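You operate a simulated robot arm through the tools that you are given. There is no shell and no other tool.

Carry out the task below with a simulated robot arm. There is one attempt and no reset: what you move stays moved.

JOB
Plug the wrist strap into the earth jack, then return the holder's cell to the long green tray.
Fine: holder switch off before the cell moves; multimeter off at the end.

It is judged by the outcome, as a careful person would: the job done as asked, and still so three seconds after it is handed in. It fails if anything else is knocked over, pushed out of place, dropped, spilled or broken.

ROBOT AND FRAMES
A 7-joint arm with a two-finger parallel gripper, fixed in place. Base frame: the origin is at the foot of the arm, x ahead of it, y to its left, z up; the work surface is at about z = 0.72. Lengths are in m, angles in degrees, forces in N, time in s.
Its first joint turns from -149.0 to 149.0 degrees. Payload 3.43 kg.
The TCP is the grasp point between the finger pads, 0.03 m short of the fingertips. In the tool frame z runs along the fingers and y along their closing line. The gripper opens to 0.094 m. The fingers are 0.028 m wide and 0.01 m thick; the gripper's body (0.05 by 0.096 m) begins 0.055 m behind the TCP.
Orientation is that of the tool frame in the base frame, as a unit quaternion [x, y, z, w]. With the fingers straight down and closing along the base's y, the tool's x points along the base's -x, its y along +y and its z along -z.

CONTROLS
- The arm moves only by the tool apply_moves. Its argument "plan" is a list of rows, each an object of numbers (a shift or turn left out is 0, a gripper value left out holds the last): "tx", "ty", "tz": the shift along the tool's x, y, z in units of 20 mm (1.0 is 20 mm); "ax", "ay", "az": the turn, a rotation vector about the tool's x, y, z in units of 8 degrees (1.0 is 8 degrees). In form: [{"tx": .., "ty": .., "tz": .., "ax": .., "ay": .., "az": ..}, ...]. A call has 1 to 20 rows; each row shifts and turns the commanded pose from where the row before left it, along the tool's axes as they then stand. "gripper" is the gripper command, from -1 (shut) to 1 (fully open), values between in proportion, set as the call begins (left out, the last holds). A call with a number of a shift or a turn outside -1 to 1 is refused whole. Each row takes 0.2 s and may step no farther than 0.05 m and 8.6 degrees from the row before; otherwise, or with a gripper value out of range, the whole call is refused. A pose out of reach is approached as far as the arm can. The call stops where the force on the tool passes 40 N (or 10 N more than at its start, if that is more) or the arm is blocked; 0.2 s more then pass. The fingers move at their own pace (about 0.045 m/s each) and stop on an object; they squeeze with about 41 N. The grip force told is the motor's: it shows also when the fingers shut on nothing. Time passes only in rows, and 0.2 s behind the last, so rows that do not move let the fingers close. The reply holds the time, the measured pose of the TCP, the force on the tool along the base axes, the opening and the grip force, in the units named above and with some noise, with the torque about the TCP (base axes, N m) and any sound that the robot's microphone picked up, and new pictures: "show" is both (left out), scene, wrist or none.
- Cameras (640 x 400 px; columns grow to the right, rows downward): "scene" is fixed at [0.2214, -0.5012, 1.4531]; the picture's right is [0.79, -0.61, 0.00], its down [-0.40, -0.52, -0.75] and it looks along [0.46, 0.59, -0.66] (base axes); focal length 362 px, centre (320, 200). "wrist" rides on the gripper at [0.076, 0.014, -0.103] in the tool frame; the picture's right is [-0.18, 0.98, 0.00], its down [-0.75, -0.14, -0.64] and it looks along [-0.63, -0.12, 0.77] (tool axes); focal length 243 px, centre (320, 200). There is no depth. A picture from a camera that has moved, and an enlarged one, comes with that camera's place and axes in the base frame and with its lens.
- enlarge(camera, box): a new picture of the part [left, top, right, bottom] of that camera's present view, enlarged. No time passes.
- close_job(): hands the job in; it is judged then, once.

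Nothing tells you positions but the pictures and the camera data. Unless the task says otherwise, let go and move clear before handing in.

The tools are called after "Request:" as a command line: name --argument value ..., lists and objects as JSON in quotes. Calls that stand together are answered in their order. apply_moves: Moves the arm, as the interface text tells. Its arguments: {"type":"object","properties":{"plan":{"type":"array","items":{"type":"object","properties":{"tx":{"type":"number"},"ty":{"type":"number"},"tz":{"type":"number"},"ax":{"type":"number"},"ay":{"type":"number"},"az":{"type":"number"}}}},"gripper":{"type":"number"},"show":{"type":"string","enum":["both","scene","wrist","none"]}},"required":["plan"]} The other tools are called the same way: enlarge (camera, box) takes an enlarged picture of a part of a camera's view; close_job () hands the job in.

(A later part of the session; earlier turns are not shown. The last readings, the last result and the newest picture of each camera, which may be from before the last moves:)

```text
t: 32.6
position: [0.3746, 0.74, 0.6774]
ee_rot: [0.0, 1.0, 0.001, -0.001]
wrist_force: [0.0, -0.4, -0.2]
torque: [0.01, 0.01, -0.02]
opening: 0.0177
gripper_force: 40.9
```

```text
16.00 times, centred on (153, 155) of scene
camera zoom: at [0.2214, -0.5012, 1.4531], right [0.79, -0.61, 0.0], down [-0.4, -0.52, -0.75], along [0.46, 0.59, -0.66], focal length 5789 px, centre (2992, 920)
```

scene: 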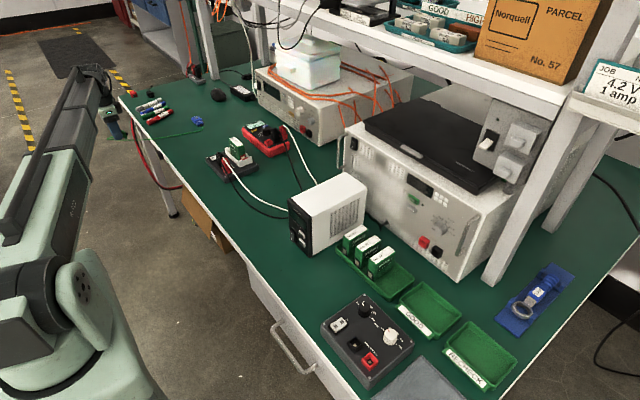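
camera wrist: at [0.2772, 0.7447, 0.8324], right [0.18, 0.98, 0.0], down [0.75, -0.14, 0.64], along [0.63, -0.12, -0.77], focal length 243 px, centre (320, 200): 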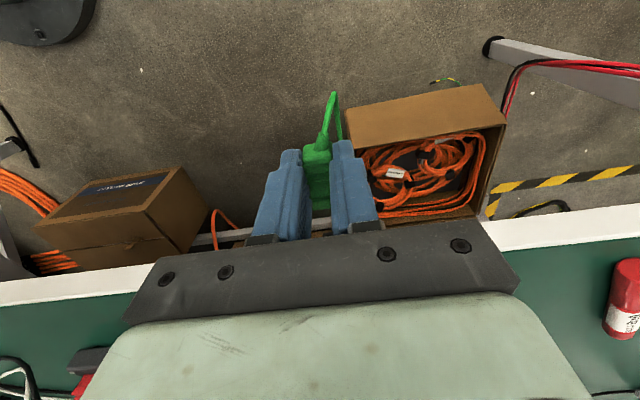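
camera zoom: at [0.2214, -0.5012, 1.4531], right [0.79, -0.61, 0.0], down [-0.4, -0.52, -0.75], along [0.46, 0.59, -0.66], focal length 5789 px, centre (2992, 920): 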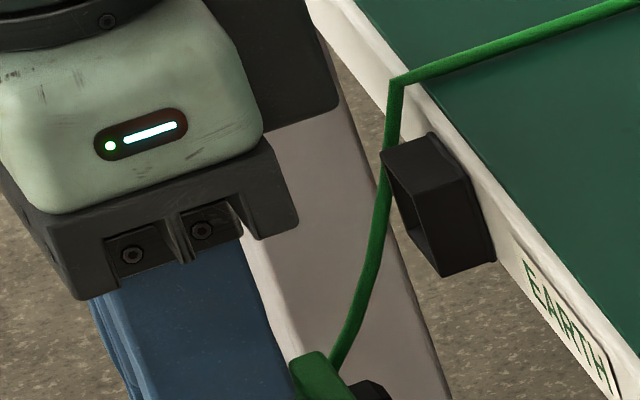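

That worked: the cord now hangs on the jack's +y side. I'll finish the y alignment and rise slowly to the jack's height.

Request:
apply_moves --plan '[{"ty": -0.26}, {"ty": -0.26}, {"tz": -0.5}, {"tz": -0.5}, {"tz": -0.5}, {"tz": -0.5}, {"tz": -0.5}, {}]' --show "none"

Request:
enlarge --camera "scene" --box '[120, 120, 200, 170]'

Request:
enlarge --camera "scene" --box '[138, 146, 168, 164]'

```text
t: 34.4
position: [0.374, 0.7278, 0.7272]
ee_rot: [0.0, 1.0, 0.001, 0.0]
wrist_force: [-1.5, -0.4, -0.4]
torque: [-0.02, 0.01, -0.04]
opening: 0.0177
gripper_force: 40.6
```

```text
8.00 times, centred on (160, 145) of scene
camera zoom: at [0.2214, -0.5012, 1.4531], right [0.79, -0.61, 0.0], down [-0.4, -0.52, -0.75], along [0.46, 0.59, -0.66], focal length 2894 px, centre (1600, 640)
```

zoom: 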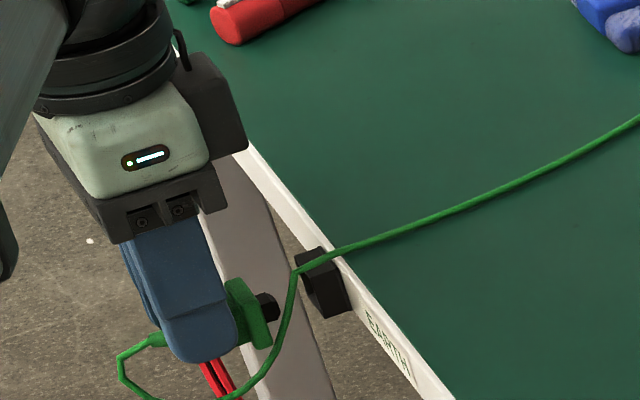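

```text
16.00 times, centred on (153, 155) of scene
camera zoom: at [0.2214, -0.5012, 1.4531], right [0.79, -0.61, 0.0], down [-0.4, -0.52, -0.75], along [0.46, 0.59, -0.66], focal length 5789 px, centre (2992, 920)
```

zoom: 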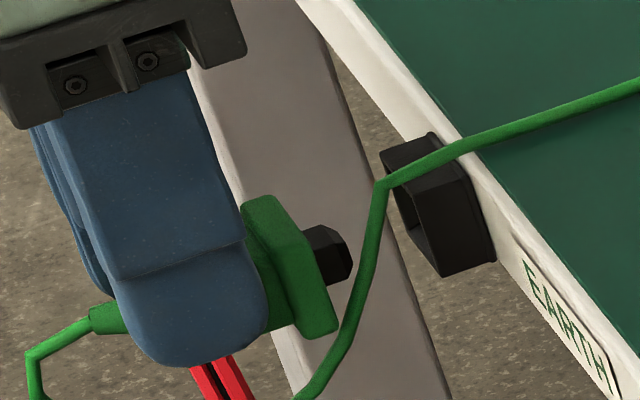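

The cord takes the same shape for a given plug position, so it behaves like a drawn line resting on the bench, and I won't fight it further. I'll trim the height by 1.5 mm and advance in small steps while watching the force.

Request:
apply_moves --plan '[{"tz": -0.075, "ty": 0.03}, {"tx": -0.25}, {"tx": -0.25}, {"tx": -0.2}, {}]' --show "none"

Request:
enlarge --camera "scene" --box '[140, 146, 170, 164]'

```text
t: 35.6
position: [0.388, 0.7297, 0.7284]
ee_rot: [0.0, 1.0, 0.001, 0.001]
wrist_force: [0.1, 0.6, 0.3]
torque: [0.02, -0.03, -0.01]
opening: 0.0173
gripper_force: 41.2
```

```text
16.00 times, centred on (155, 155) of scene
camera zoom: at [0.2214, -0.5012, 1.4531], right [0.79, -0.61, 0.0], down [-0.4, -0.52, -0.75], along [0.46, 0.59, -0.66], focal length 5789 px, centre (2960, 920)
```

zoom: 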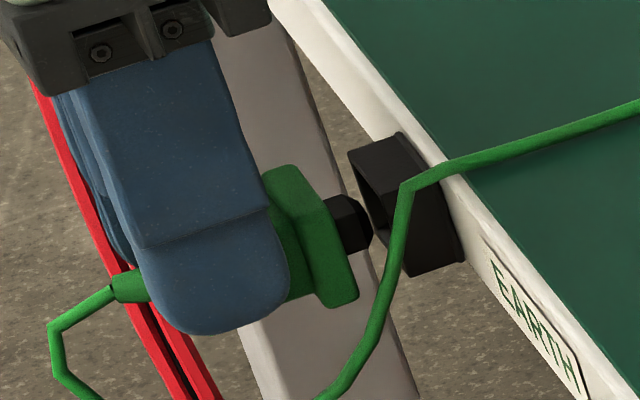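

The tip is about 3 mm from the socket and well aligned. I'll insert it now.

Request:
apply_moves --plan '[{"tx": -0.15}, {"tx": -0.15}, {"tx": -0.15}, {}]' --show "none"

Request:
enlarge --camera "scene" --box '[140, 146, 170, 164]'

```text
t: 36.6
position: [0.3979, 0.7293, 0.7291]
ee_rot: [0.0, 1.0, 0.0, 0.0]
wrist_force: [-0.7, 0.4, -0.1]
torque: [-0.05, 0.04, -0.02]
opening: 0.0176
gripper_force: 41.4
```

```text
16.00 times, centred on (155, 155) of scene
camera zoom: at [0.2214, -0.5012, 1.4531], right [0.79, -0.61, 0.0], down [-0.4, -0.52, -0.75], along [0.46, 0.59, -0.66], focal length 5789 px, centre (2960, 920)
```

zoom: 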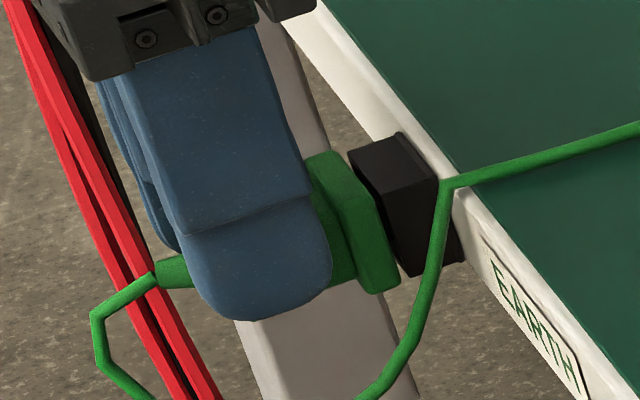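

The tip is in the socket and the cord has dropped clear on the -y side. I'll push the last few millimetres until it seats.

Request:
apply_moves --plan '[{"tx": -0.1}, {"tx": -0.1}, {}]' --show "none"

Request:
enlarge --camera "scene" --box '[140, 146, 170, 164]'

```text
t: 37.4
position: [0.4019, 0.7283, 0.7296]
ee_rot: [0.0, 1.0, 0.002, -0.001]
wrist_force: [-6.4, 0.0, -5.6]
torque: [0.0, 0.27, -0.01]
opening: 0.0177
gripper_force: 40.8
```

```text
16.00 times, centred on (155, 155) of scene
camera zoom: at [0.2214, -0.5012, 1.4531], right [0.79, -0.61, 0.0], down [-0.4, -0.52, -0.75], along [0.46, 0.59, -0.66], focal length 5789 px, centre (2960, 920)
```

zoom: 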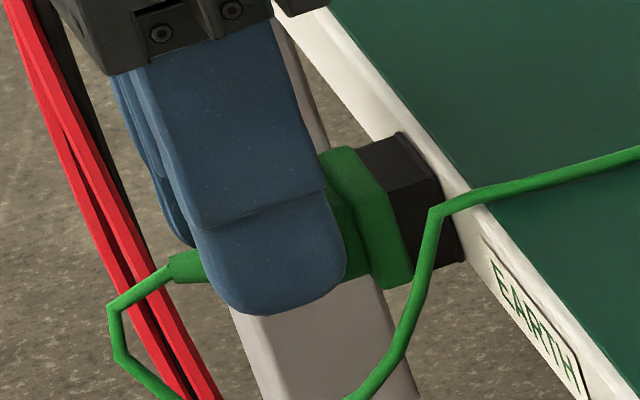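

Contact force is building (-6 N in x, with a slight downward component). I'll lower about 1 mm and push a little further to seat it fully.

Request:
apply_moves --plan '[{"tz": 0.05}, {"tx": -0.06}, {"tx": -0.06}, {}]' --show "none"

Request:
enlarge --camera "scene" --box '[140, 146, 170, 164]'

```text
t: 38.4
position: [0.4007, 0.7293, 0.73]
ee_rot: [0.0, 1.0, 0.001, -0.003]
wrist_force: [-37.2, -3.5, 16.4]
torque: [-0.14, 0.11, -0.05]
opening: 0.0175
gripper_force: 40.9
```

```text
16.00 times, centred on (155, 155) of scene
camera zoom: at [0.2214, -0.5012, 1.4531], right [0.79, -0.61, 0.0], down [-0.4, -0.52, -0.75], along [0.46, 0.59, -0.66], focal length 5789 px, centre (2960, 920)
```

zoom: 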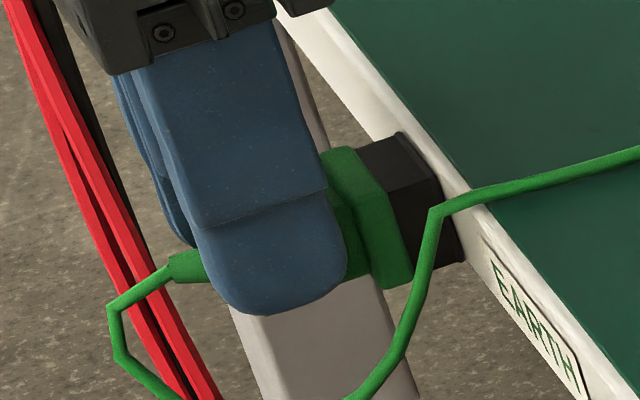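

It's fully seated: the flange is flush and the reaction is 37 N with no further motion. I'll relax the push, then open the gripper and check that the plug stays.

Request:
apply_moves --plan '[{"tx": 0.1, "tz": -0.03}, {}]' --show "none"

Request:
apply_moves --plan '[{}, {}, {}]' --gripper 0.0 --show "none"

Request:
enlarge --camera "scene" --box '[140, 146, 170, 164]'

Request:
enlarge --camera "wrist" --box '[200, 80, 440, 230]'

```text
t: 39.0
position: [0.4015, 0.7293, 0.7288]
ee_rot: [0.001, 1.0, 0.001, -0.002]
wrist_force: [-27.6, -6.0, 13.9]
torque: [-0.13, 0.64, 0.05]
opening: 0.0176
gripper_force: 41.0
```

```text
t: 39.8
position: [0.4023, 0.7305, 0.728]
ee_rot: [0.002, 1.0, 0.001, 0.0]
wrist_force: [0.0, -0.5, 0.2]
torque: [0.01, 0.0, 0.01]
opening: 0.047
gripper_force: 0.1
```

```text
16.00 times, centred on (155, 155) of scene
camera zoom: at [0.2214, -0.5012, 1.4531], right [0.79, -0.61, 0.0], down [-0.4, -0.52, -0.75], along [0.46, 0.59, -0.66], focal length 5789 px, centre (2960, 920)
```

zoom: 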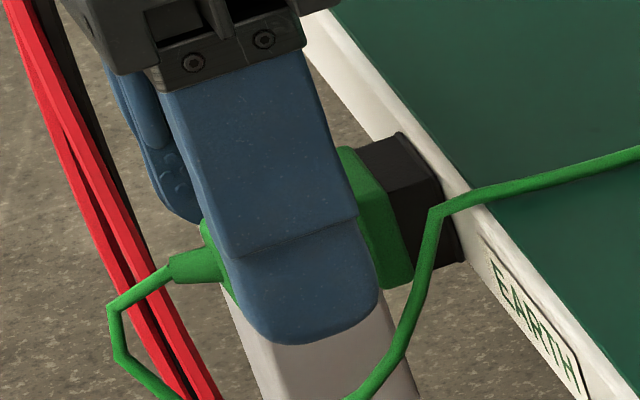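

```text
2.67 times, centred on (320, 155) of wrist
camera zoom: at [0.327, 0.7444, 0.8329], right [0.18, 0.98, 0.0], down [0.75, -0.14, 0.64], along [0.63, -0.12, -0.77], focal length 647 px, centre (320, 320)
```

zoom: 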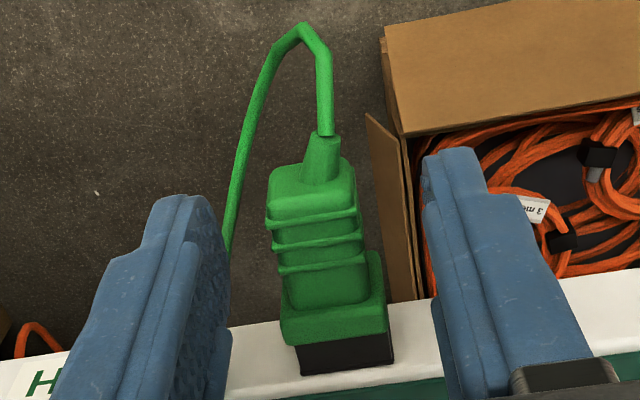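

The plug stays seated after release. I'll raise straight up and confirm.

Request:
apply_moves --plan '[{"tz": -0.6}, {"tz": -0.9}, {"tz": -1}, {"tz": -1}, {"tz": -1}, {"tz": -1}, {"tz": -1}]' --show "both"

Request:
enlarge --camera "scene" --box '[140, 146, 170, 164]'

Request:
enlarge --camera "wrist" --box '[240, 60, 400, 200]'

```text
t: 41.4
position: [0.4029, 0.7297, 0.8603]
ee_rot: [-0.001, 1.0, 0.001, 0.0]
wrist_force: [-0.8, 0.5, 0.1]
torque: [-0.01, 0.01, 0.02]
opening: 0.0472
gripper_force: 0.1
camera wrist: at [0.3264, 0.7447, 0.965], right [0.18, 0.98, 0.0], down [0.75, -0.14, 0.64], along [0.63, -0.12, -0.77], focal length 243 px, centre (320, 200)
```

scene: 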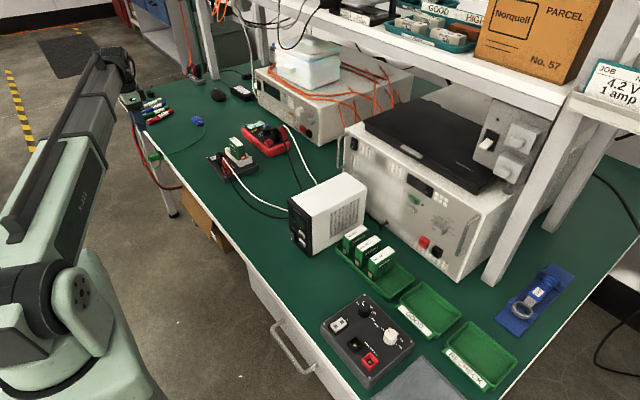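
wrist: 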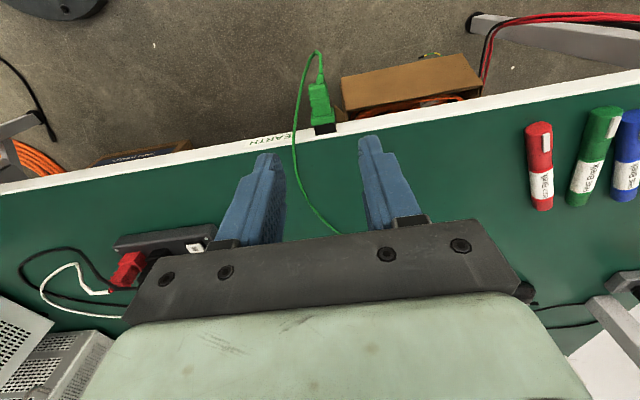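

```text
16.00 times, centred on (155, 155) of scene
camera zoom: at [0.2214, -0.5012, 1.4531], right [0.79, -0.61, 0.0], down [-0.4, -0.52, -0.75], along [0.46, 0.59, -0.66], focal length 5789 px, centre (2960, 920)
```

zoom: 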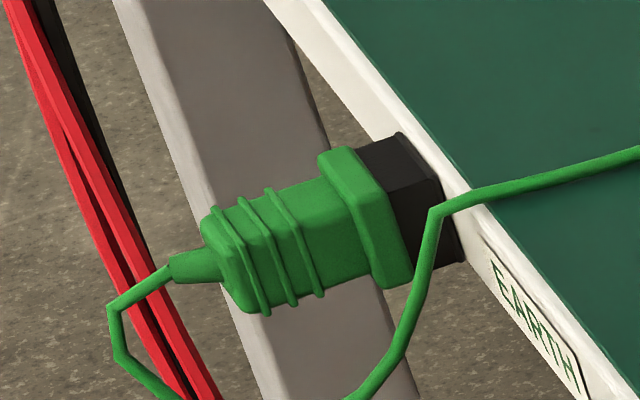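

```text
2.86 times, centred on (320, 130) of wrist
camera zoom: at [0.3264, 0.7447, 0.965], right [0.18, 0.98, 0.0], down [0.75, -0.14, 0.64], along [0.63, -0.12, -0.77], focal length 693 px, centre (320, 400)
```

zoom: 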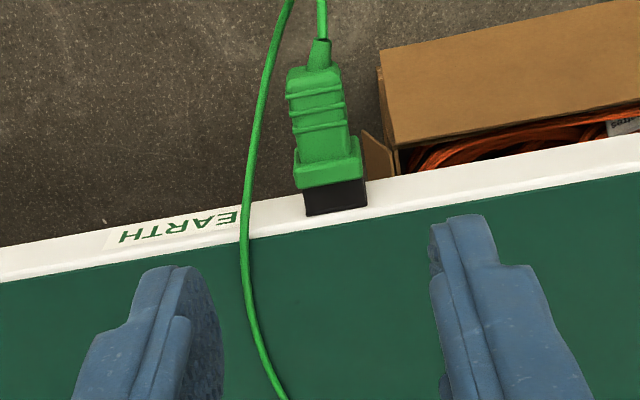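

The strap plug is firmly in the earth jack. Next is the holder: its switch is near (0.56, 0.525) and its cell near (0.63, 0.485), so I'll move the camera there to read the switch.

Request:
apply_moves --plan '[{"tx": -0.7, "ty": -0.95, "tz": -0.18}, {"tx": -0.7, "ty": -0.95, "tz": -0.18}, {"tx": -0.7, "ty": -0.95, "tz": -0.18}, {"tx": -0.7, "ty": -0.95, "tz": -0.18}, {"tx": -0.7, "ty": -0.95, "tz": -0.18}, {"tx": -0.7, "ty": -0.95, "tz": -0.18}, {"tx": -0.7, "ty": -0.95, "tz": -0.18}, {"tx": -0.7, "ty": -0.95, "tz": -0.18}, {"tx": -0.7, "ty": -0.95, "tz": -0.18}, {"tx": -0.7, "ty": -0.95, "tz": -0.18}, {"tx": -0.7, "ty": -0.95, "tz": -0.18}]' --show "wrist"

Request:
enlarge --camera "wrist" --box '[230, 40, 410, 200]'

Request:
enlarge --camera "scene" --box '[200, 130, 250, 170]'

Request:
enlarge --camera "scene" --box '[235, 115, 295, 160]'

```text
t: 43.8
position: [0.5559, 0.5211, 0.8983]
ee_rot: [-0.001, 1.0, 0.001, 0.0]
wrist_force: [-0.1, -0.4, 0.6]
torque: [0.03, -0.01, 0.02]
opening: 0.0474
gripper_force: 0.1
camera wrist: at [0.4804, 0.5346, 1.0036], right [0.18, 0.98, 0.0], down [0.75, -0.14, 0.64], along [0.63, -0.12, -0.77], focal length 243 px, centre (320, 200)
```

wrist: 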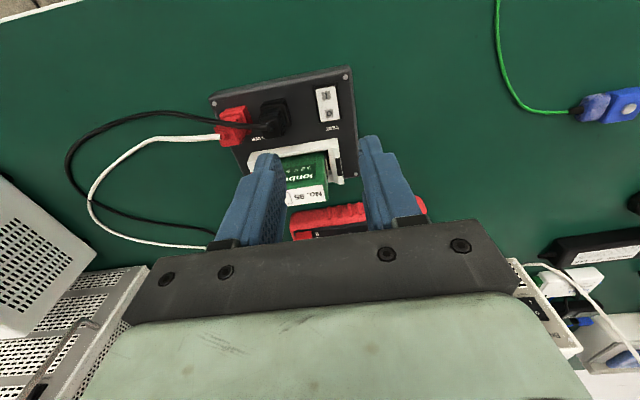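

```text
2.50 times, centred on (320, 120) of wrist
camera zoom: at [0.4804, 0.5346, 1.0036], right [0.18, 0.98, 0.0], down [0.75, -0.14, 0.64], along [0.63, -0.12, -0.77], focal length 606 px, centre (320, 400)
```

zoom: 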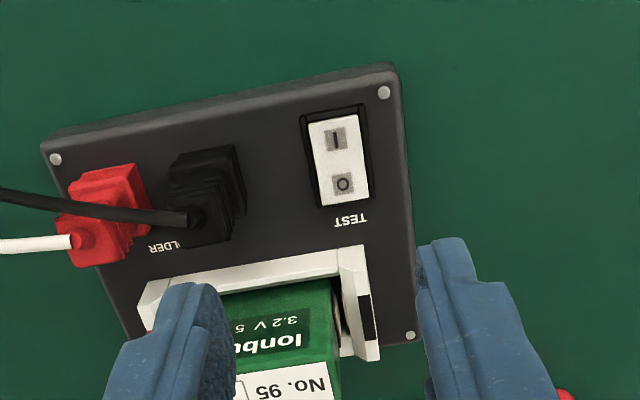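

```text
10.00 times, centred on (225, 150) of scene
camera zoom: at [0.2214, -0.5012, 1.4531], right [0.79, -0.61, 0.0], down [-0.4, -0.52, -0.75], along [0.46, 0.59, -0.66], focal length 3618 px, centre (1270, 700)
```

zoom: 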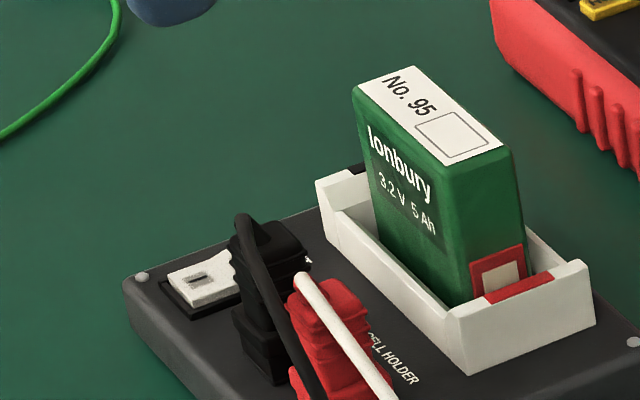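

```text
8.89 times, centred on (265, 138) of scene
camera zoom: at [0.2214, -0.5012, 1.4531], right [0.79, -0.61, 0.0], down [-0.4, -0.52, -0.75], along [0.46, 0.59, -0.66], focal length 3216 px, centre (809, 756)
```

zoom: 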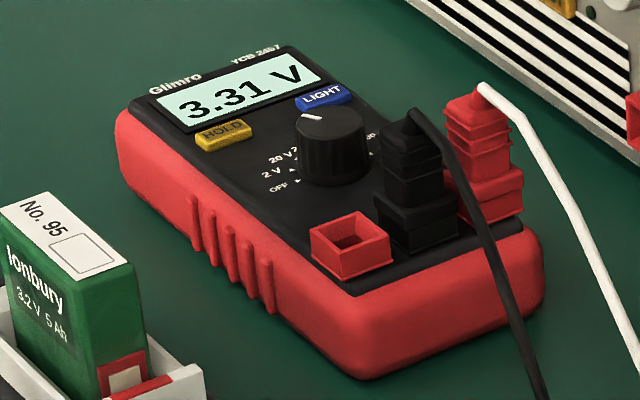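

The meter reads 3.31 V, and the switch has I towards the robot and O near the "TEST" label. I'll zoom closer on the rocker and dial to read their state.

Request:
enlarge --camera "wrist" --box '[306, 78, 350, 130]'

Request:
enlarge --camera "scene" --box '[205, 148, 235, 166]'

Request:
enlarge --camera "scene" --box '[252, 116, 288, 144]'

```text
7.69 times, centred on (328, 104) of wrist
camera zoom: at [0.4804, 0.5346, 1.0036], right [0.18, 0.98, 0.0], down [0.75, -0.14, 0.64], along [0.63, -0.12, -0.77], focal length 1866 px, centre (258, 938)
```

zoom: 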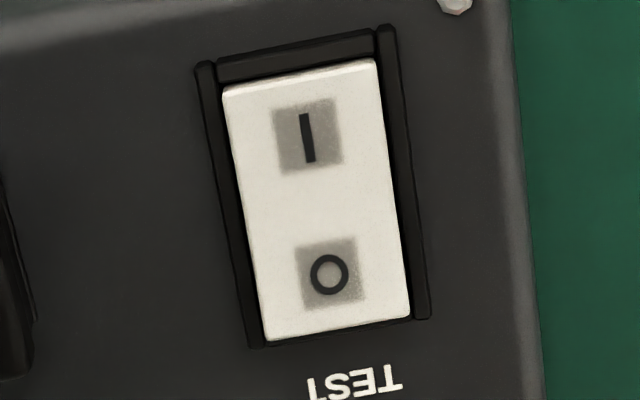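

```text
16.00 times, centred on (220, 157) of scene
camera zoom: at [0.2214, -0.5012, 1.4531], right [0.79, -0.61, 0.0], down [-0.4, -0.52, -0.75], along [0.46, 0.59, -0.66], focal length 5789 px, centre (1920, 888)
```

zoom: 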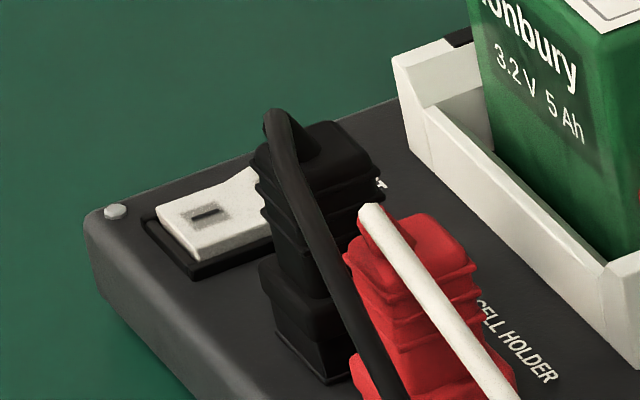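

```text
14.29 times, centred on (270, 130) of scene
camera zoom: at [0.2214, -0.5012, 1.4531], right [0.79, -0.61, 0.0], down [-0.4, -0.52, -0.75], along [0.46, 0.59, -0.66], focal length 5169 px, centre (1034, 1200)
```

zoom: 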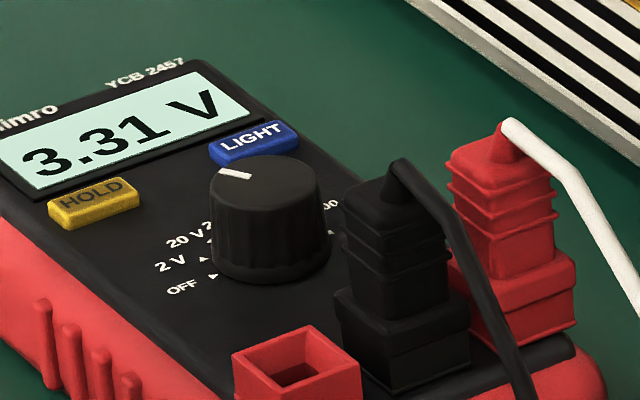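

Request:
enlarge --camera "scene" --box '[330, 220, 410, 300]'

Request:
enlarge --camera "scene" --box '[340, 250, 420, 300]'

```text
5.00 times, centred on (370, 260) of scene
camera zoom: at [0.2214, -0.5012, 1.4531], right [0.79, -0.61, 0.0], down [-0.4, -0.52, -0.75], along [0.46, 0.59, -0.66], focal length 1809 px, centre (70, -100)
```

zoom: 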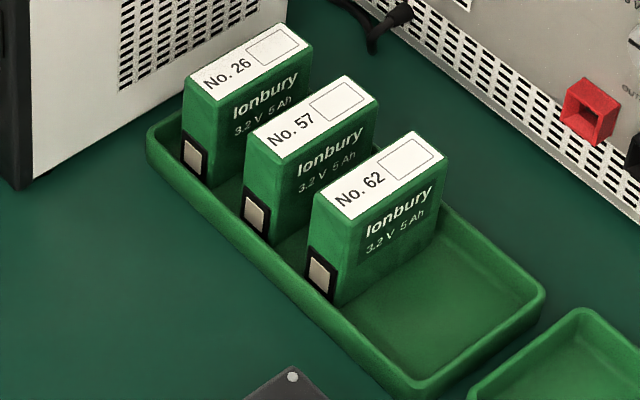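

```text
8.00 times, centred on (380, 275) of scene
camera zoom: at [0.2214, -0.5012, 1.4531], right [0.79, -0.61, 0.0], down [-0.4, -0.52, -0.75], along [0.46, 0.59, -0.66], focal length 2894 px, centre (-160, -400)
```

zoom: 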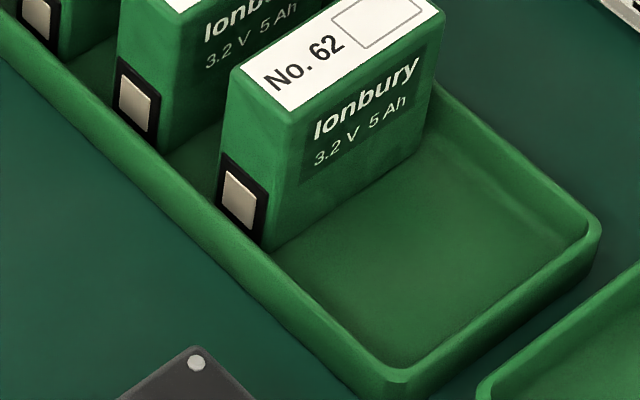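

The rocker sits I-end down (on), with its O end at x≈0.577, y≈0.5265. The cell will need the gripper turned 90°, which also suits pressing O, so I'll close the gripper, turn 90° and hover over the O end.

Request:
apply_moves --plan '[{"tx": -0.55, "ty": 0.14, "tz": 0.3}, {"tx": -0.55, "ty": 0.14, "tz": 0.3}, {"az": 0.9375}, {"az": 0.9375}, {"az": 0.9375}, {"az": 0.9375}, {"az": 0.9375}, {"az": 0.9375}, {"az": 0.9375}, {"az": 0.9375}, {"az": 0.9375}, {"az": 0.9375}, {"az": 0.9375}, {"az": 0.9375}, {}]' --gripper -1 --show "both"

Request:
enlarge --camera "wrist" --box '[230, 60, 410, 200]'

```text
t: 47.0
position: [0.5781, 0.5273, 0.8866]
ee_rot: [0.708, 0.707, 0.0, -0.002]
wrist_force: [0.0, 0.1, -0.1]
torque: [0.0, -0.01, 0.02]
opening: 0.0
gripper_force: 33.6
camera wrist: at [0.593, 0.6023, 0.9904], right [0.98, -0.19, 0.0], down [-0.14, -0.75, 0.64], along [-0.12, -0.63, -0.77], focal length 243 px, centre (320, 200)
```

scene: 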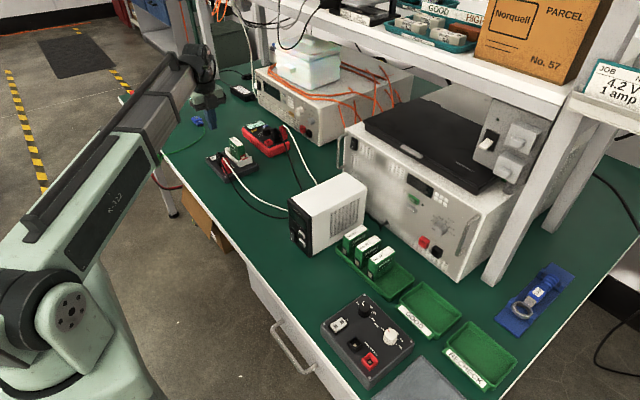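
wrist: 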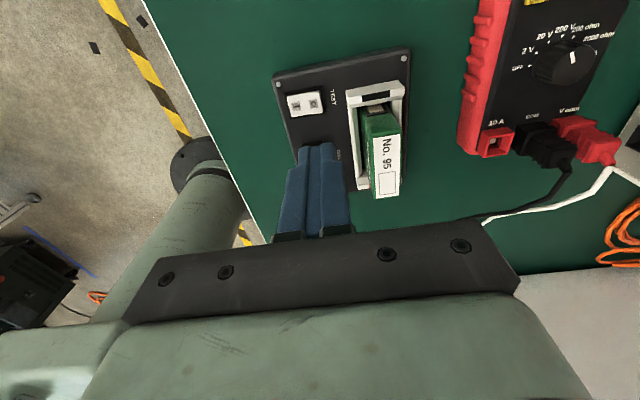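

```text
2.86 times, centred on (320, 130) of wrist
camera zoom: at [0.593, 0.6023, 0.9904], right [0.98, -0.19, 0.0], down [-0.14, -0.75, 0.64], along [-0.12, -0.63, -0.77], focal length 693 px, centre (320, 400)
```

zoom: 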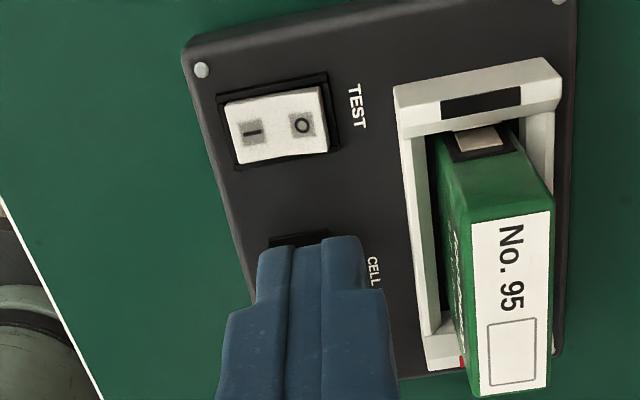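

From this side the rocker spans x 0.546–0.581 and the cell is centred near (0.631, 0.471). I'll lower the closed fingertips to just above the O end.

Request:
apply_moves --plan '[{"ty": -0.08, "tx": -0.04, "tz": 0.8}, {"tz": 0.9}, {"tz": 0.9}, {"tz": 0.9}, {"tz": 0.6}, {}]' --show "none"

Request:
enlarge --camera "wrist" --box '[230, 100, 410, 240]'

Request:
enlarge --camera "scene" --box '[200, 135, 240, 165]'

```text
t: 48.4
position: [0.5765, 0.5241, 0.8044]
ee_rot: [0.707, 0.707, 0.001, -0.001]
wrist_force: [-0.5, -0.5, -0.1]
torque: [0.0, -0.03, 0.04]
opening: 0.0
gripper_force: 33.3
```

```text
2.86 times, centred on (320, 170) of wrist
camera zoom: at [0.5915, 0.6013, 0.9078], right [0.98, -0.18, 0.0], down [-0.14, -0.75, 0.64], along [-0.12, -0.63, -0.77], focal length 693 px, centre (320, 286)
```

zoom: 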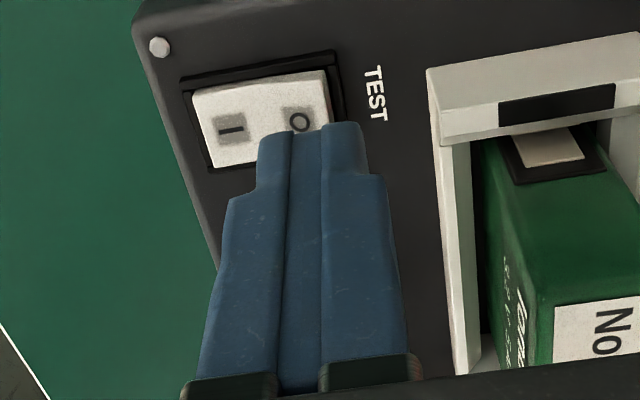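

```text
13.33 times, centred on (220, 150) of scene
camera zoom: at [0.2214, -0.5012, 1.4531], right [0.79, -0.61, 0.0], down [-0.4, -0.52, -0.75], along [0.46, 0.59, -0.66], focal length 4824 px, centre (1653, 867)
```

zoom: 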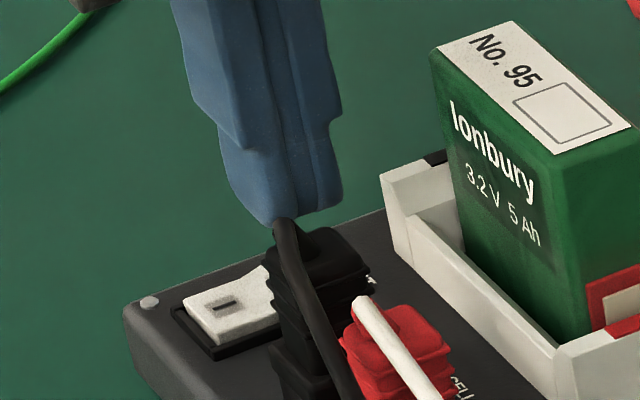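

The rocker's O end is raised, so the switch is on, and the fingertips are above the O end. I'll press down in small steps, watching the force and sound.

Request:
apply_moves --plan '[{"tx": 0.08, "tz": 0.25}, {"tz": 0.25}, {"tz": 0.15}, {"tz": 0.1}, {"tz": 0.1}, {}]' --show "none"

Request:
enlarge --camera "wrist" --box '[230, 100, 410, 240]'

Request:
enlarge --camera "scene" --box '[205, 145, 235, 165]'

```text
t: 49.8
position: [0.5759, 0.5254, 0.7878]
ee_rot: [0.707, 0.707, 0.0, 0.0]
wrist_force: [-0.1, 0.4, 0.2]
torque: [0.02, 0.01, -0.03]
opening: 0.0001
gripper_force: 32.4
```

```text
2.86 times, centred on (320, 170) of wrist
camera zoom: at [0.5913, 0.6027, 0.8915], right [0.98, -0.18, 0.0], down [-0.14, -0.75, 0.64], along [-0.12, -0.63, -0.77], focal length 693 px, centre (320, 286)
```

zoom: 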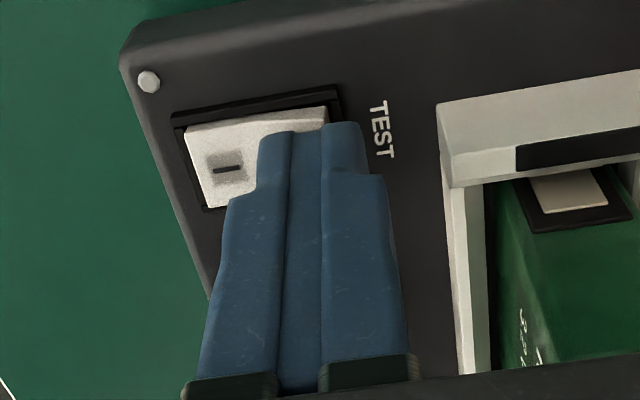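

```text
16.00 times, centred on (220, 155) of scene
camera zoom: at [0.2214, -0.5012, 1.4531], right [0.79, -0.61, 0.0], down [-0.4, -0.52, -0.75], along [0.46, 0.59, -0.66], focal length 5789 px, centre (1920, 920)
```

zoom: 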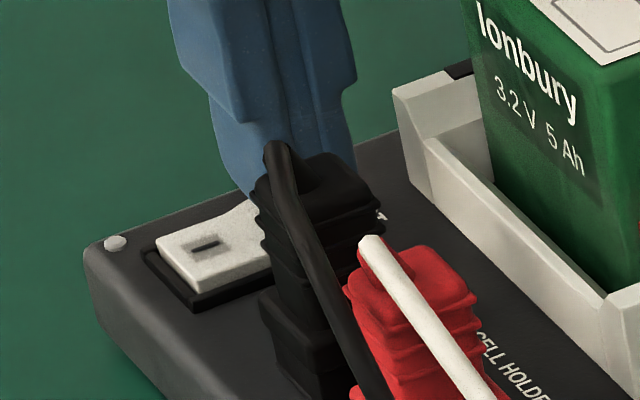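

Request:
apply_moves --plan '[{"tz": 0.1}, {"tz": 0.1}, {"tz": 0.1}, {}]' --show "none"

Request:
enlarge --camera "scene" --box '[205, 145, 235, 165]'

```text
t: 50.8
position: [0.5768, 0.5274, 0.7835]
ee_rot: [0.707, 0.707, 0.001, 0.0]
wrist_force: [5.3, -1.0, 31.1]
torque: [-0.05, 0.13, 0.03]
opening: 0.0
gripper_force: 33.1
```

```text
16.00 times, centred on (220, 155) of scene
camera zoom: at [0.2214, -0.5012, 1.4531], right [0.79, -0.61, 0.0], down [-0.4, -0.52, -0.75], along [0.46, 0.59, -0.66], focal length 5789 px, centre (1920, 920)
```

zoom: 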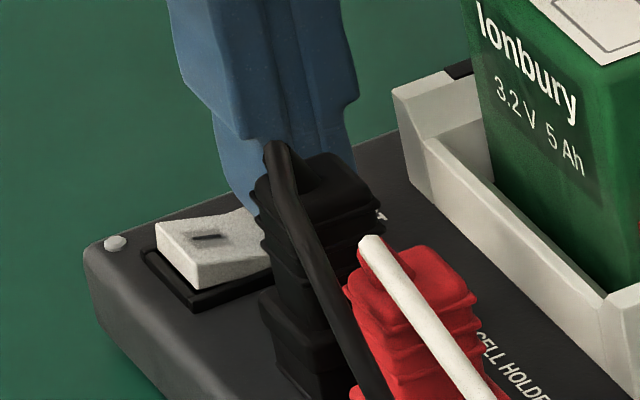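

The rocker has flipped and its I end is now raised. I'll lift off and confirm it stays off.

Request:
apply_moves --plan '[{"tz": -0.5}, {"tz": -1}, {"tz": -1}, {"tz": -1}, {"tz": -1}, {}]' --show "none"

Request:
enlarge --camera "scene" --box '[205, 145, 235, 165]'

Request:
enlarge --camera "wrist" --box '[230, 60, 410, 200]'

Request:
enlarge --camera "scene" --box '[235, 115, 295, 160]'

```text
t: 52.2
position: [0.5777, 0.5256, 0.8712]
ee_rot: [0.707, 0.707, 0.0, -0.001]
wrist_force: [-0.5, 0.2, -0.9]
torque: [0.01, 0.0, -0.01]
opening: 0.0
gripper_force: 33.3
```

```text
16.00 times, centred on (220, 155) of scene
camera zoom: at [0.2214, -0.5012, 1.4531], right [0.79, -0.61, 0.0], down [-0.4, -0.52, -0.75], along [0.46, 0.59, -0.66], focal length 5789 px, centre (1920, 920)
```

zoom: 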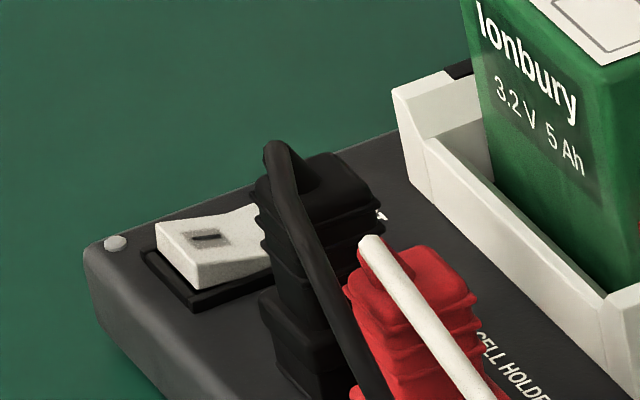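

```text
2.86 times, centred on (320, 130) of wrist
camera zoom: at [0.593, 0.6027, 0.976], right [0.98, -0.18, 0.0], down [-0.14, -0.75, 0.64], along [-0.12, -0.63, -0.77], focal length 693 px, centre (320, 400)
```

zoom: 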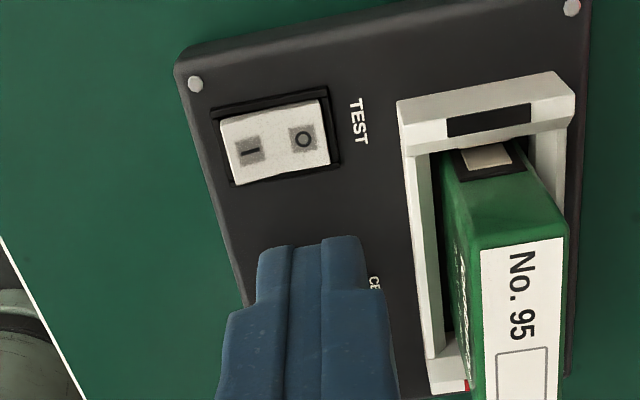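

```text
8.89 times, centred on (265, 138) of scene
camera zoom: at [0.2214, -0.5012, 1.4531], right [0.79, -0.61, 0.0], down [-0.4, -0.52, -0.75], along [0.46, 0.59, -0.66], focal length 3216 px, centre (809, 756)
```

zoom: 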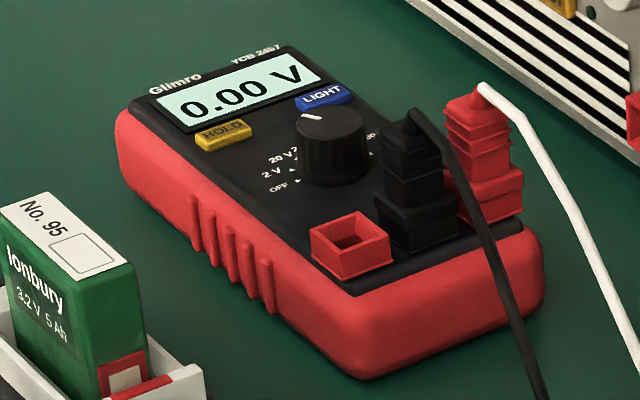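

The meter reads 0.00 V, so the holder is off. Now I'll open to about 50 mm and move above the cell.

Request:
apply_moves --plan '[{"tx": -0.91, "ty": 0.888}, {"tx": -0.91, "ty": 0.888}, {"tx": -0.91, "ty": 0.888}, {}]' --gripper 0.06 --show "wrist"

Request:
enlarge --camera "wrist" --box '[230, 80, 410, 220]'

Request:
enlarge --camera "scene" --box '[210, 125, 260, 170]'

```text
t: 53.2
position: [0.6297, 0.4723, 0.8715]
ee_rot: [0.707, 0.707, 0.0, -0.001]
wrist_force: [1.0, 0.7, -1.3]
torque: [0.0, -0.01, -0.02]
opening: 0.0499
gripper_force: 0.1
camera wrist: at [0.6442, 0.548, 0.9751], right [0.98, -0.18, 0.0], down [-0.14, -0.75, 0.64], along [-0.12, -0.63, -0.77], focal length 243 px, centre (320, 200)
```

wrist: 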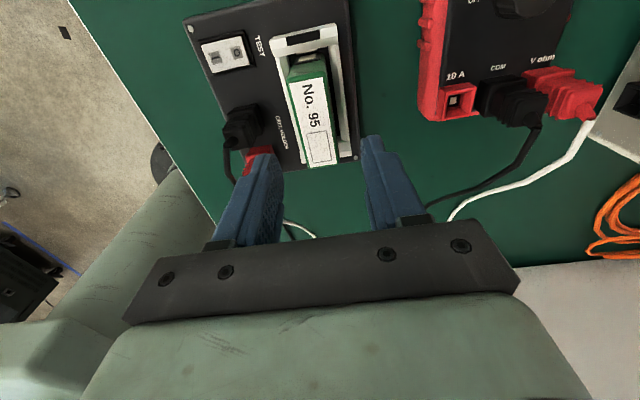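

```text
2.86 times, centred on (320, 150) of wrist
camera zoom: at [0.6442, 0.548, 0.9751], right [0.98, -0.18, 0.0], down [-0.14, -0.75, 0.64], along [-0.12, -0.63, -0.77], focal length 693 px, centre (320, 343)
```

zoom: 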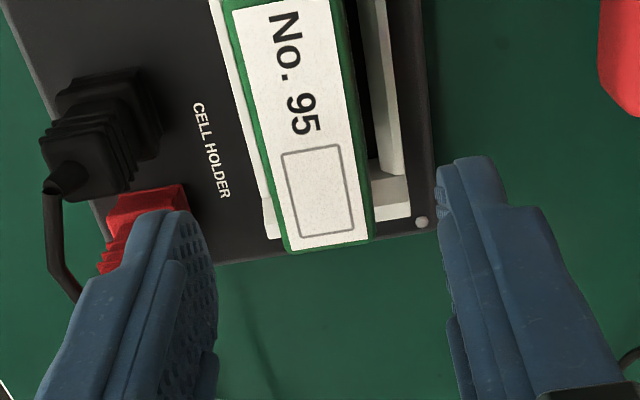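

```text
8.89 times, centred on (235, 148) of scene
camera zoom: at [0.2214, -0.5012, 1.4531], right [0.79, -0.61, 0.0], down [-0.4, -0.52, -0.75], along [0.46, 0.59, -0.66], focal length 3216 px, centre (1076, 667)
```

zoom: 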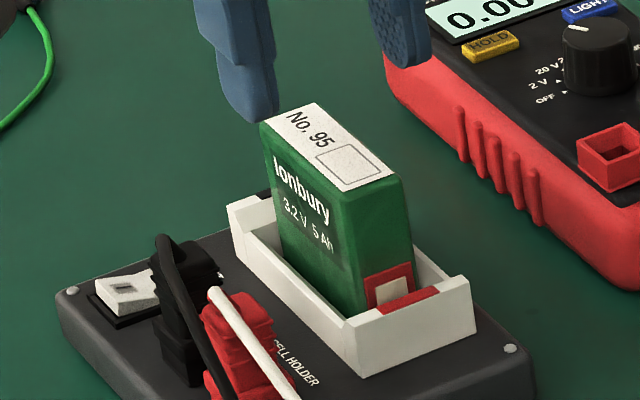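

The cell centre looks about 3 mm to -x of the gripper centre. I'll correct that, narrow to 42 mm so the outer finger clears the lead plugs, and lower partway.

Request:
apply_moves --plan '[{"ty": -0.15}, {"tz": 0.6}, {"tz": 0.6}, {"tz": 0.5}, {}]' --gripper -0.1 --show "none"

Request:
enlarge --camera "wrist" --box '[230, 80, 410, 220]'

Request:
enlarge --camera "scene" --box '[210, 125, 260, 170]'

```text
t: 54.4
position: [0.627, 0.4721, 0.8378]
ee_rot: [0.707, 0.707, 0.001, -0.001]
wrist_force: [-0.2, 0.3, 0.4]
torque: [-0.03, 0.02, 0.01]
opening: 0.0421
gripper_force: 0.0
```

```text
2.86 times, centred on (320, 150) of wrist
camera zoom: at [0.6414, 0.5483, 0.9415], right [0.98, -0.18, 0.0], down [-0.14, -0.75, 0.64], along [-0.12, -0.63, -0.77], focal length 693 px, centre (320, 343)
```

zoom: 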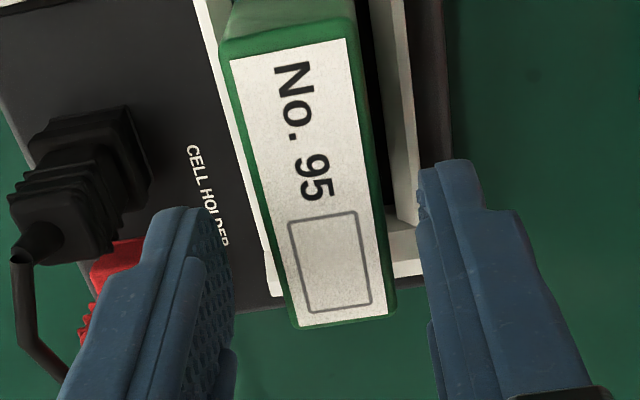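

```text
8.89 times, centred on (235, 148) of scene
camera zoom: at [0.2214, -0.5012, 1.4531], right [0.79, -0.61, 0.0], down [-0.4, -0.52, -0.75], along [0.46, 0.59, -0.66], focal length 3216 px, centre (1076, 667)
```

zoom: 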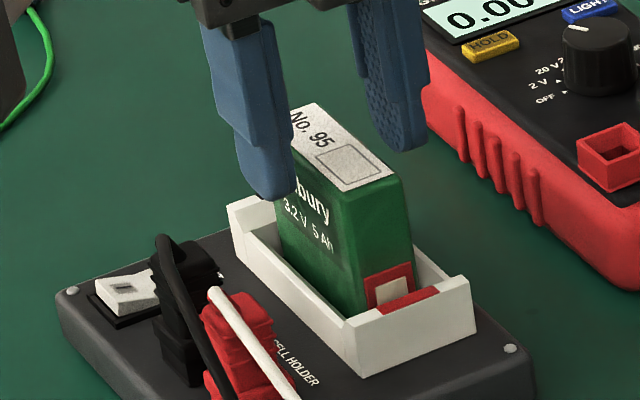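

Request:
apply_moves --plan '[{"tx": 0.2, "tz": 0.5}, {"tz": 0.5}, {"tz": 0.5}, {"tz": 0.5}, {}]' --show "none"

Request:
enlarge --camera "wrist" --box '[230, 80, 410, 220]'

Request:
enlarge --camera "scene" --box '[215, 135, 255, 165]'

```text
t: 55.6
position: [0.6263, 0.4759, 0.798]
ee_rot: [0.707, 0.707, 0.0, 0.0]
wrist_force: [0.6, 0.2, 0.3]
torque: [0.0, -0.01, 0.0]
opening: 0.0422
gripper_force: 0.1
```

```text
2.86 times, centred on (320, 150) of wrist
camera zoom: at [0.6413, 0.5526, 0.902], right [0.98, -0.18, 0.0], down [-0.14, -0.75, 0.64], along [-0.12, -0.63, -0.77], focal length 693 px, centre (320, 343)
```

zoom: 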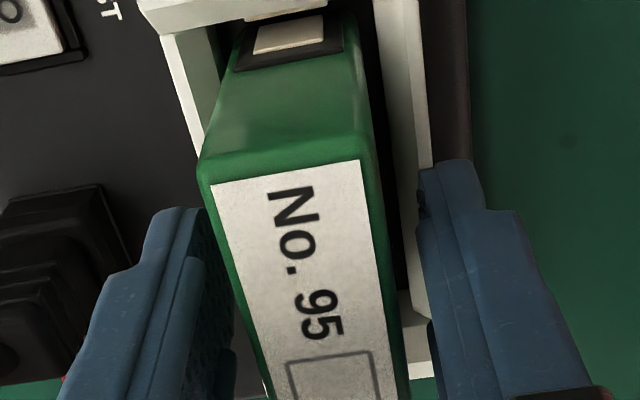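

```text
13.33 times, centred on (235, 150) of scene
camera zoom: at [0.2214, -0.5012, 1.4531], right [0.79, -0.61, 0.0], down [-0.4, -0.52, -0.75], along [0.46, 0.59, -0.66], focal length 4824 px, centre (1453, 867)
```

zoom: 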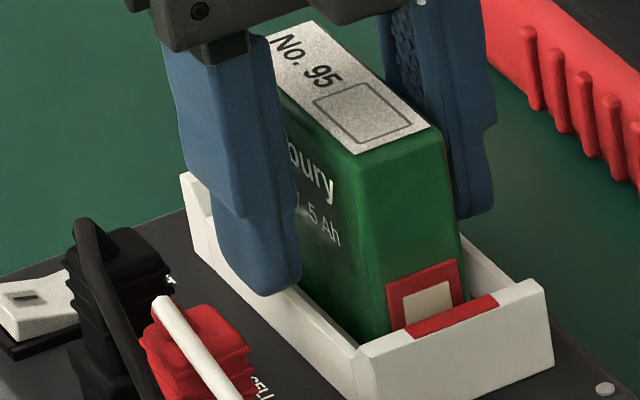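

The fingers straddle the cell just above the cradle walls with no contact force. I'll close on it.

Request:
apply_moves --plan '[{}, {}, {}, {}]' --gripper -1 --show "none"

Request:
enlarge --camera "wrist" --box '[230, 80, 410, 220]'

Request:
enlarge --camera "scene" --box '[215, 135, 255, 165]'

```text
t: 56.6
position: [0.6269, 0.4765, 0.7978]
ee_rot: [0.707, 0.707, 0.001, -0.001]
wrist_force: [1.6, 1.0, 0.7]
torque: [0.03, 0.0, -0.02]
opening: 0.0301
gripper_force: 41.6
```

```text
2.86 times, centred on (320, 150) of wrist
camera zoom: at [0.6412, 0.5526, 0.902], right [0.98, -0.18, 0.0], down [-0.14, -0.75, 0.64], along [-0.12, -0.63, -0.77], focal length 693 px, centre (320, 343)
```

zoom: 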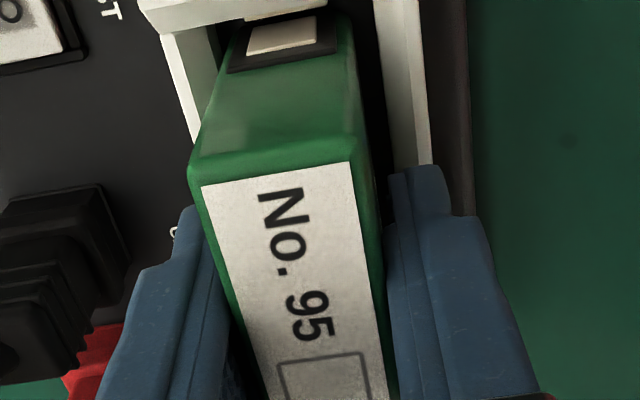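

```text
13.33 times, centred on (235, 150) of scene
camera zoom: at [0.2214, -0.5012, 1.4531], right [0.79, -0.61, 0.0], down [-0.4, -0.52, -0.75], along [0.46, 0.59, -0.66], focal length 4824 px, centre (1453, 867)
```

zoom: 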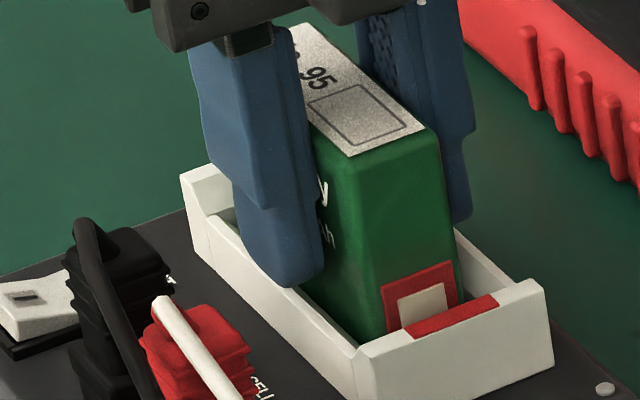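

The cell is gripped (30 mm thick). I'll lift it straight up and watch that the holder stays put.

Request:
apply_moves --plan '[{"tz": -0.3}, {"tz": -0.5}, {"tz": -0.8}, {"tz": -1}, {"tz": -1}, {"tz": -1}, {"tz": -1}]' --show "both"

Request:
enlarge --camera "scene" --box '[205, 120, 265, 165]'

```text
t: 58.2
position: [0.627, 0.4769, 0.9081]
ee_rot: [0.707, 0.707, 0.0, -0.001]
wrist_force: [-0.3, 0.0, -2.7]
torque: [-0.05, 0.01, -0.03]
opening: 0.03
gripper_force: 41.8
camera wrist: at [0.6414, 0.5527, 1.0125], right [0.98, -0.18, 0.0], down [-0.14, -0.75, 0.64], along [-0.12, -0.63, -0.77], focal length 243 px, centre (320, 200)
```

scene: 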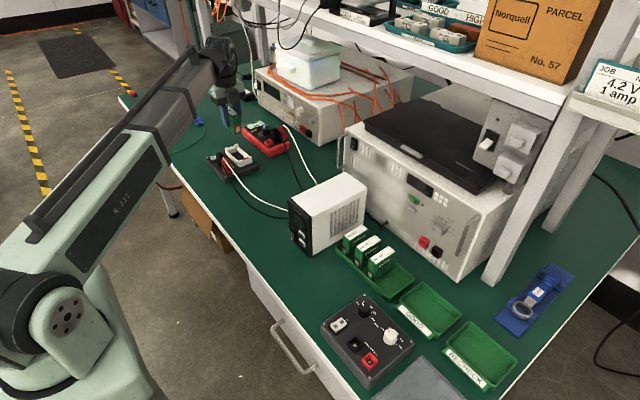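
wrist: 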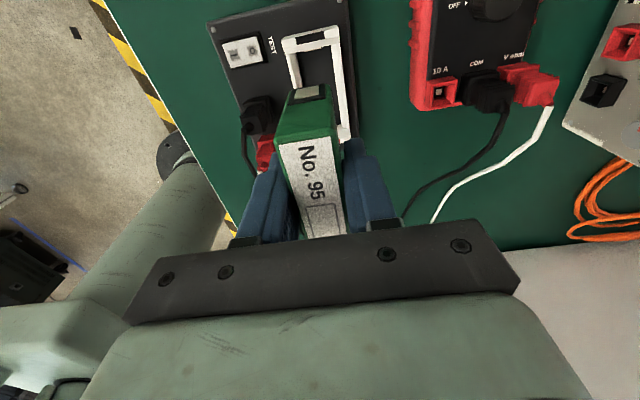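

```text
8.89 times, centred on (235, 142) of scene
camera zoom: at [0.2214, -0.5012, 1.4531], right [0.79, -0.61, 0.0], down [-0.4, -0.52, -0.75], along [0.46, 0.59, -0.66], focal length 3216 px, centre (1076, 711)
```

zoom: 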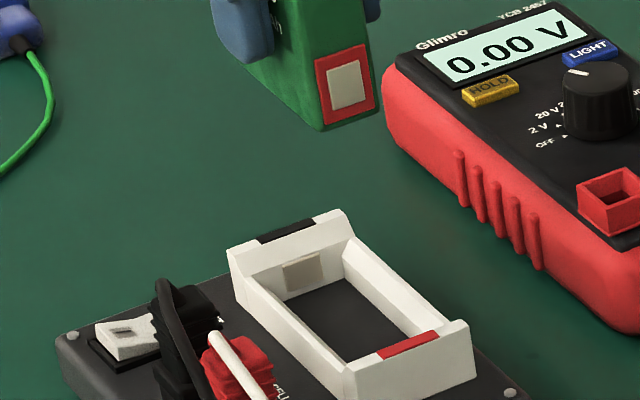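

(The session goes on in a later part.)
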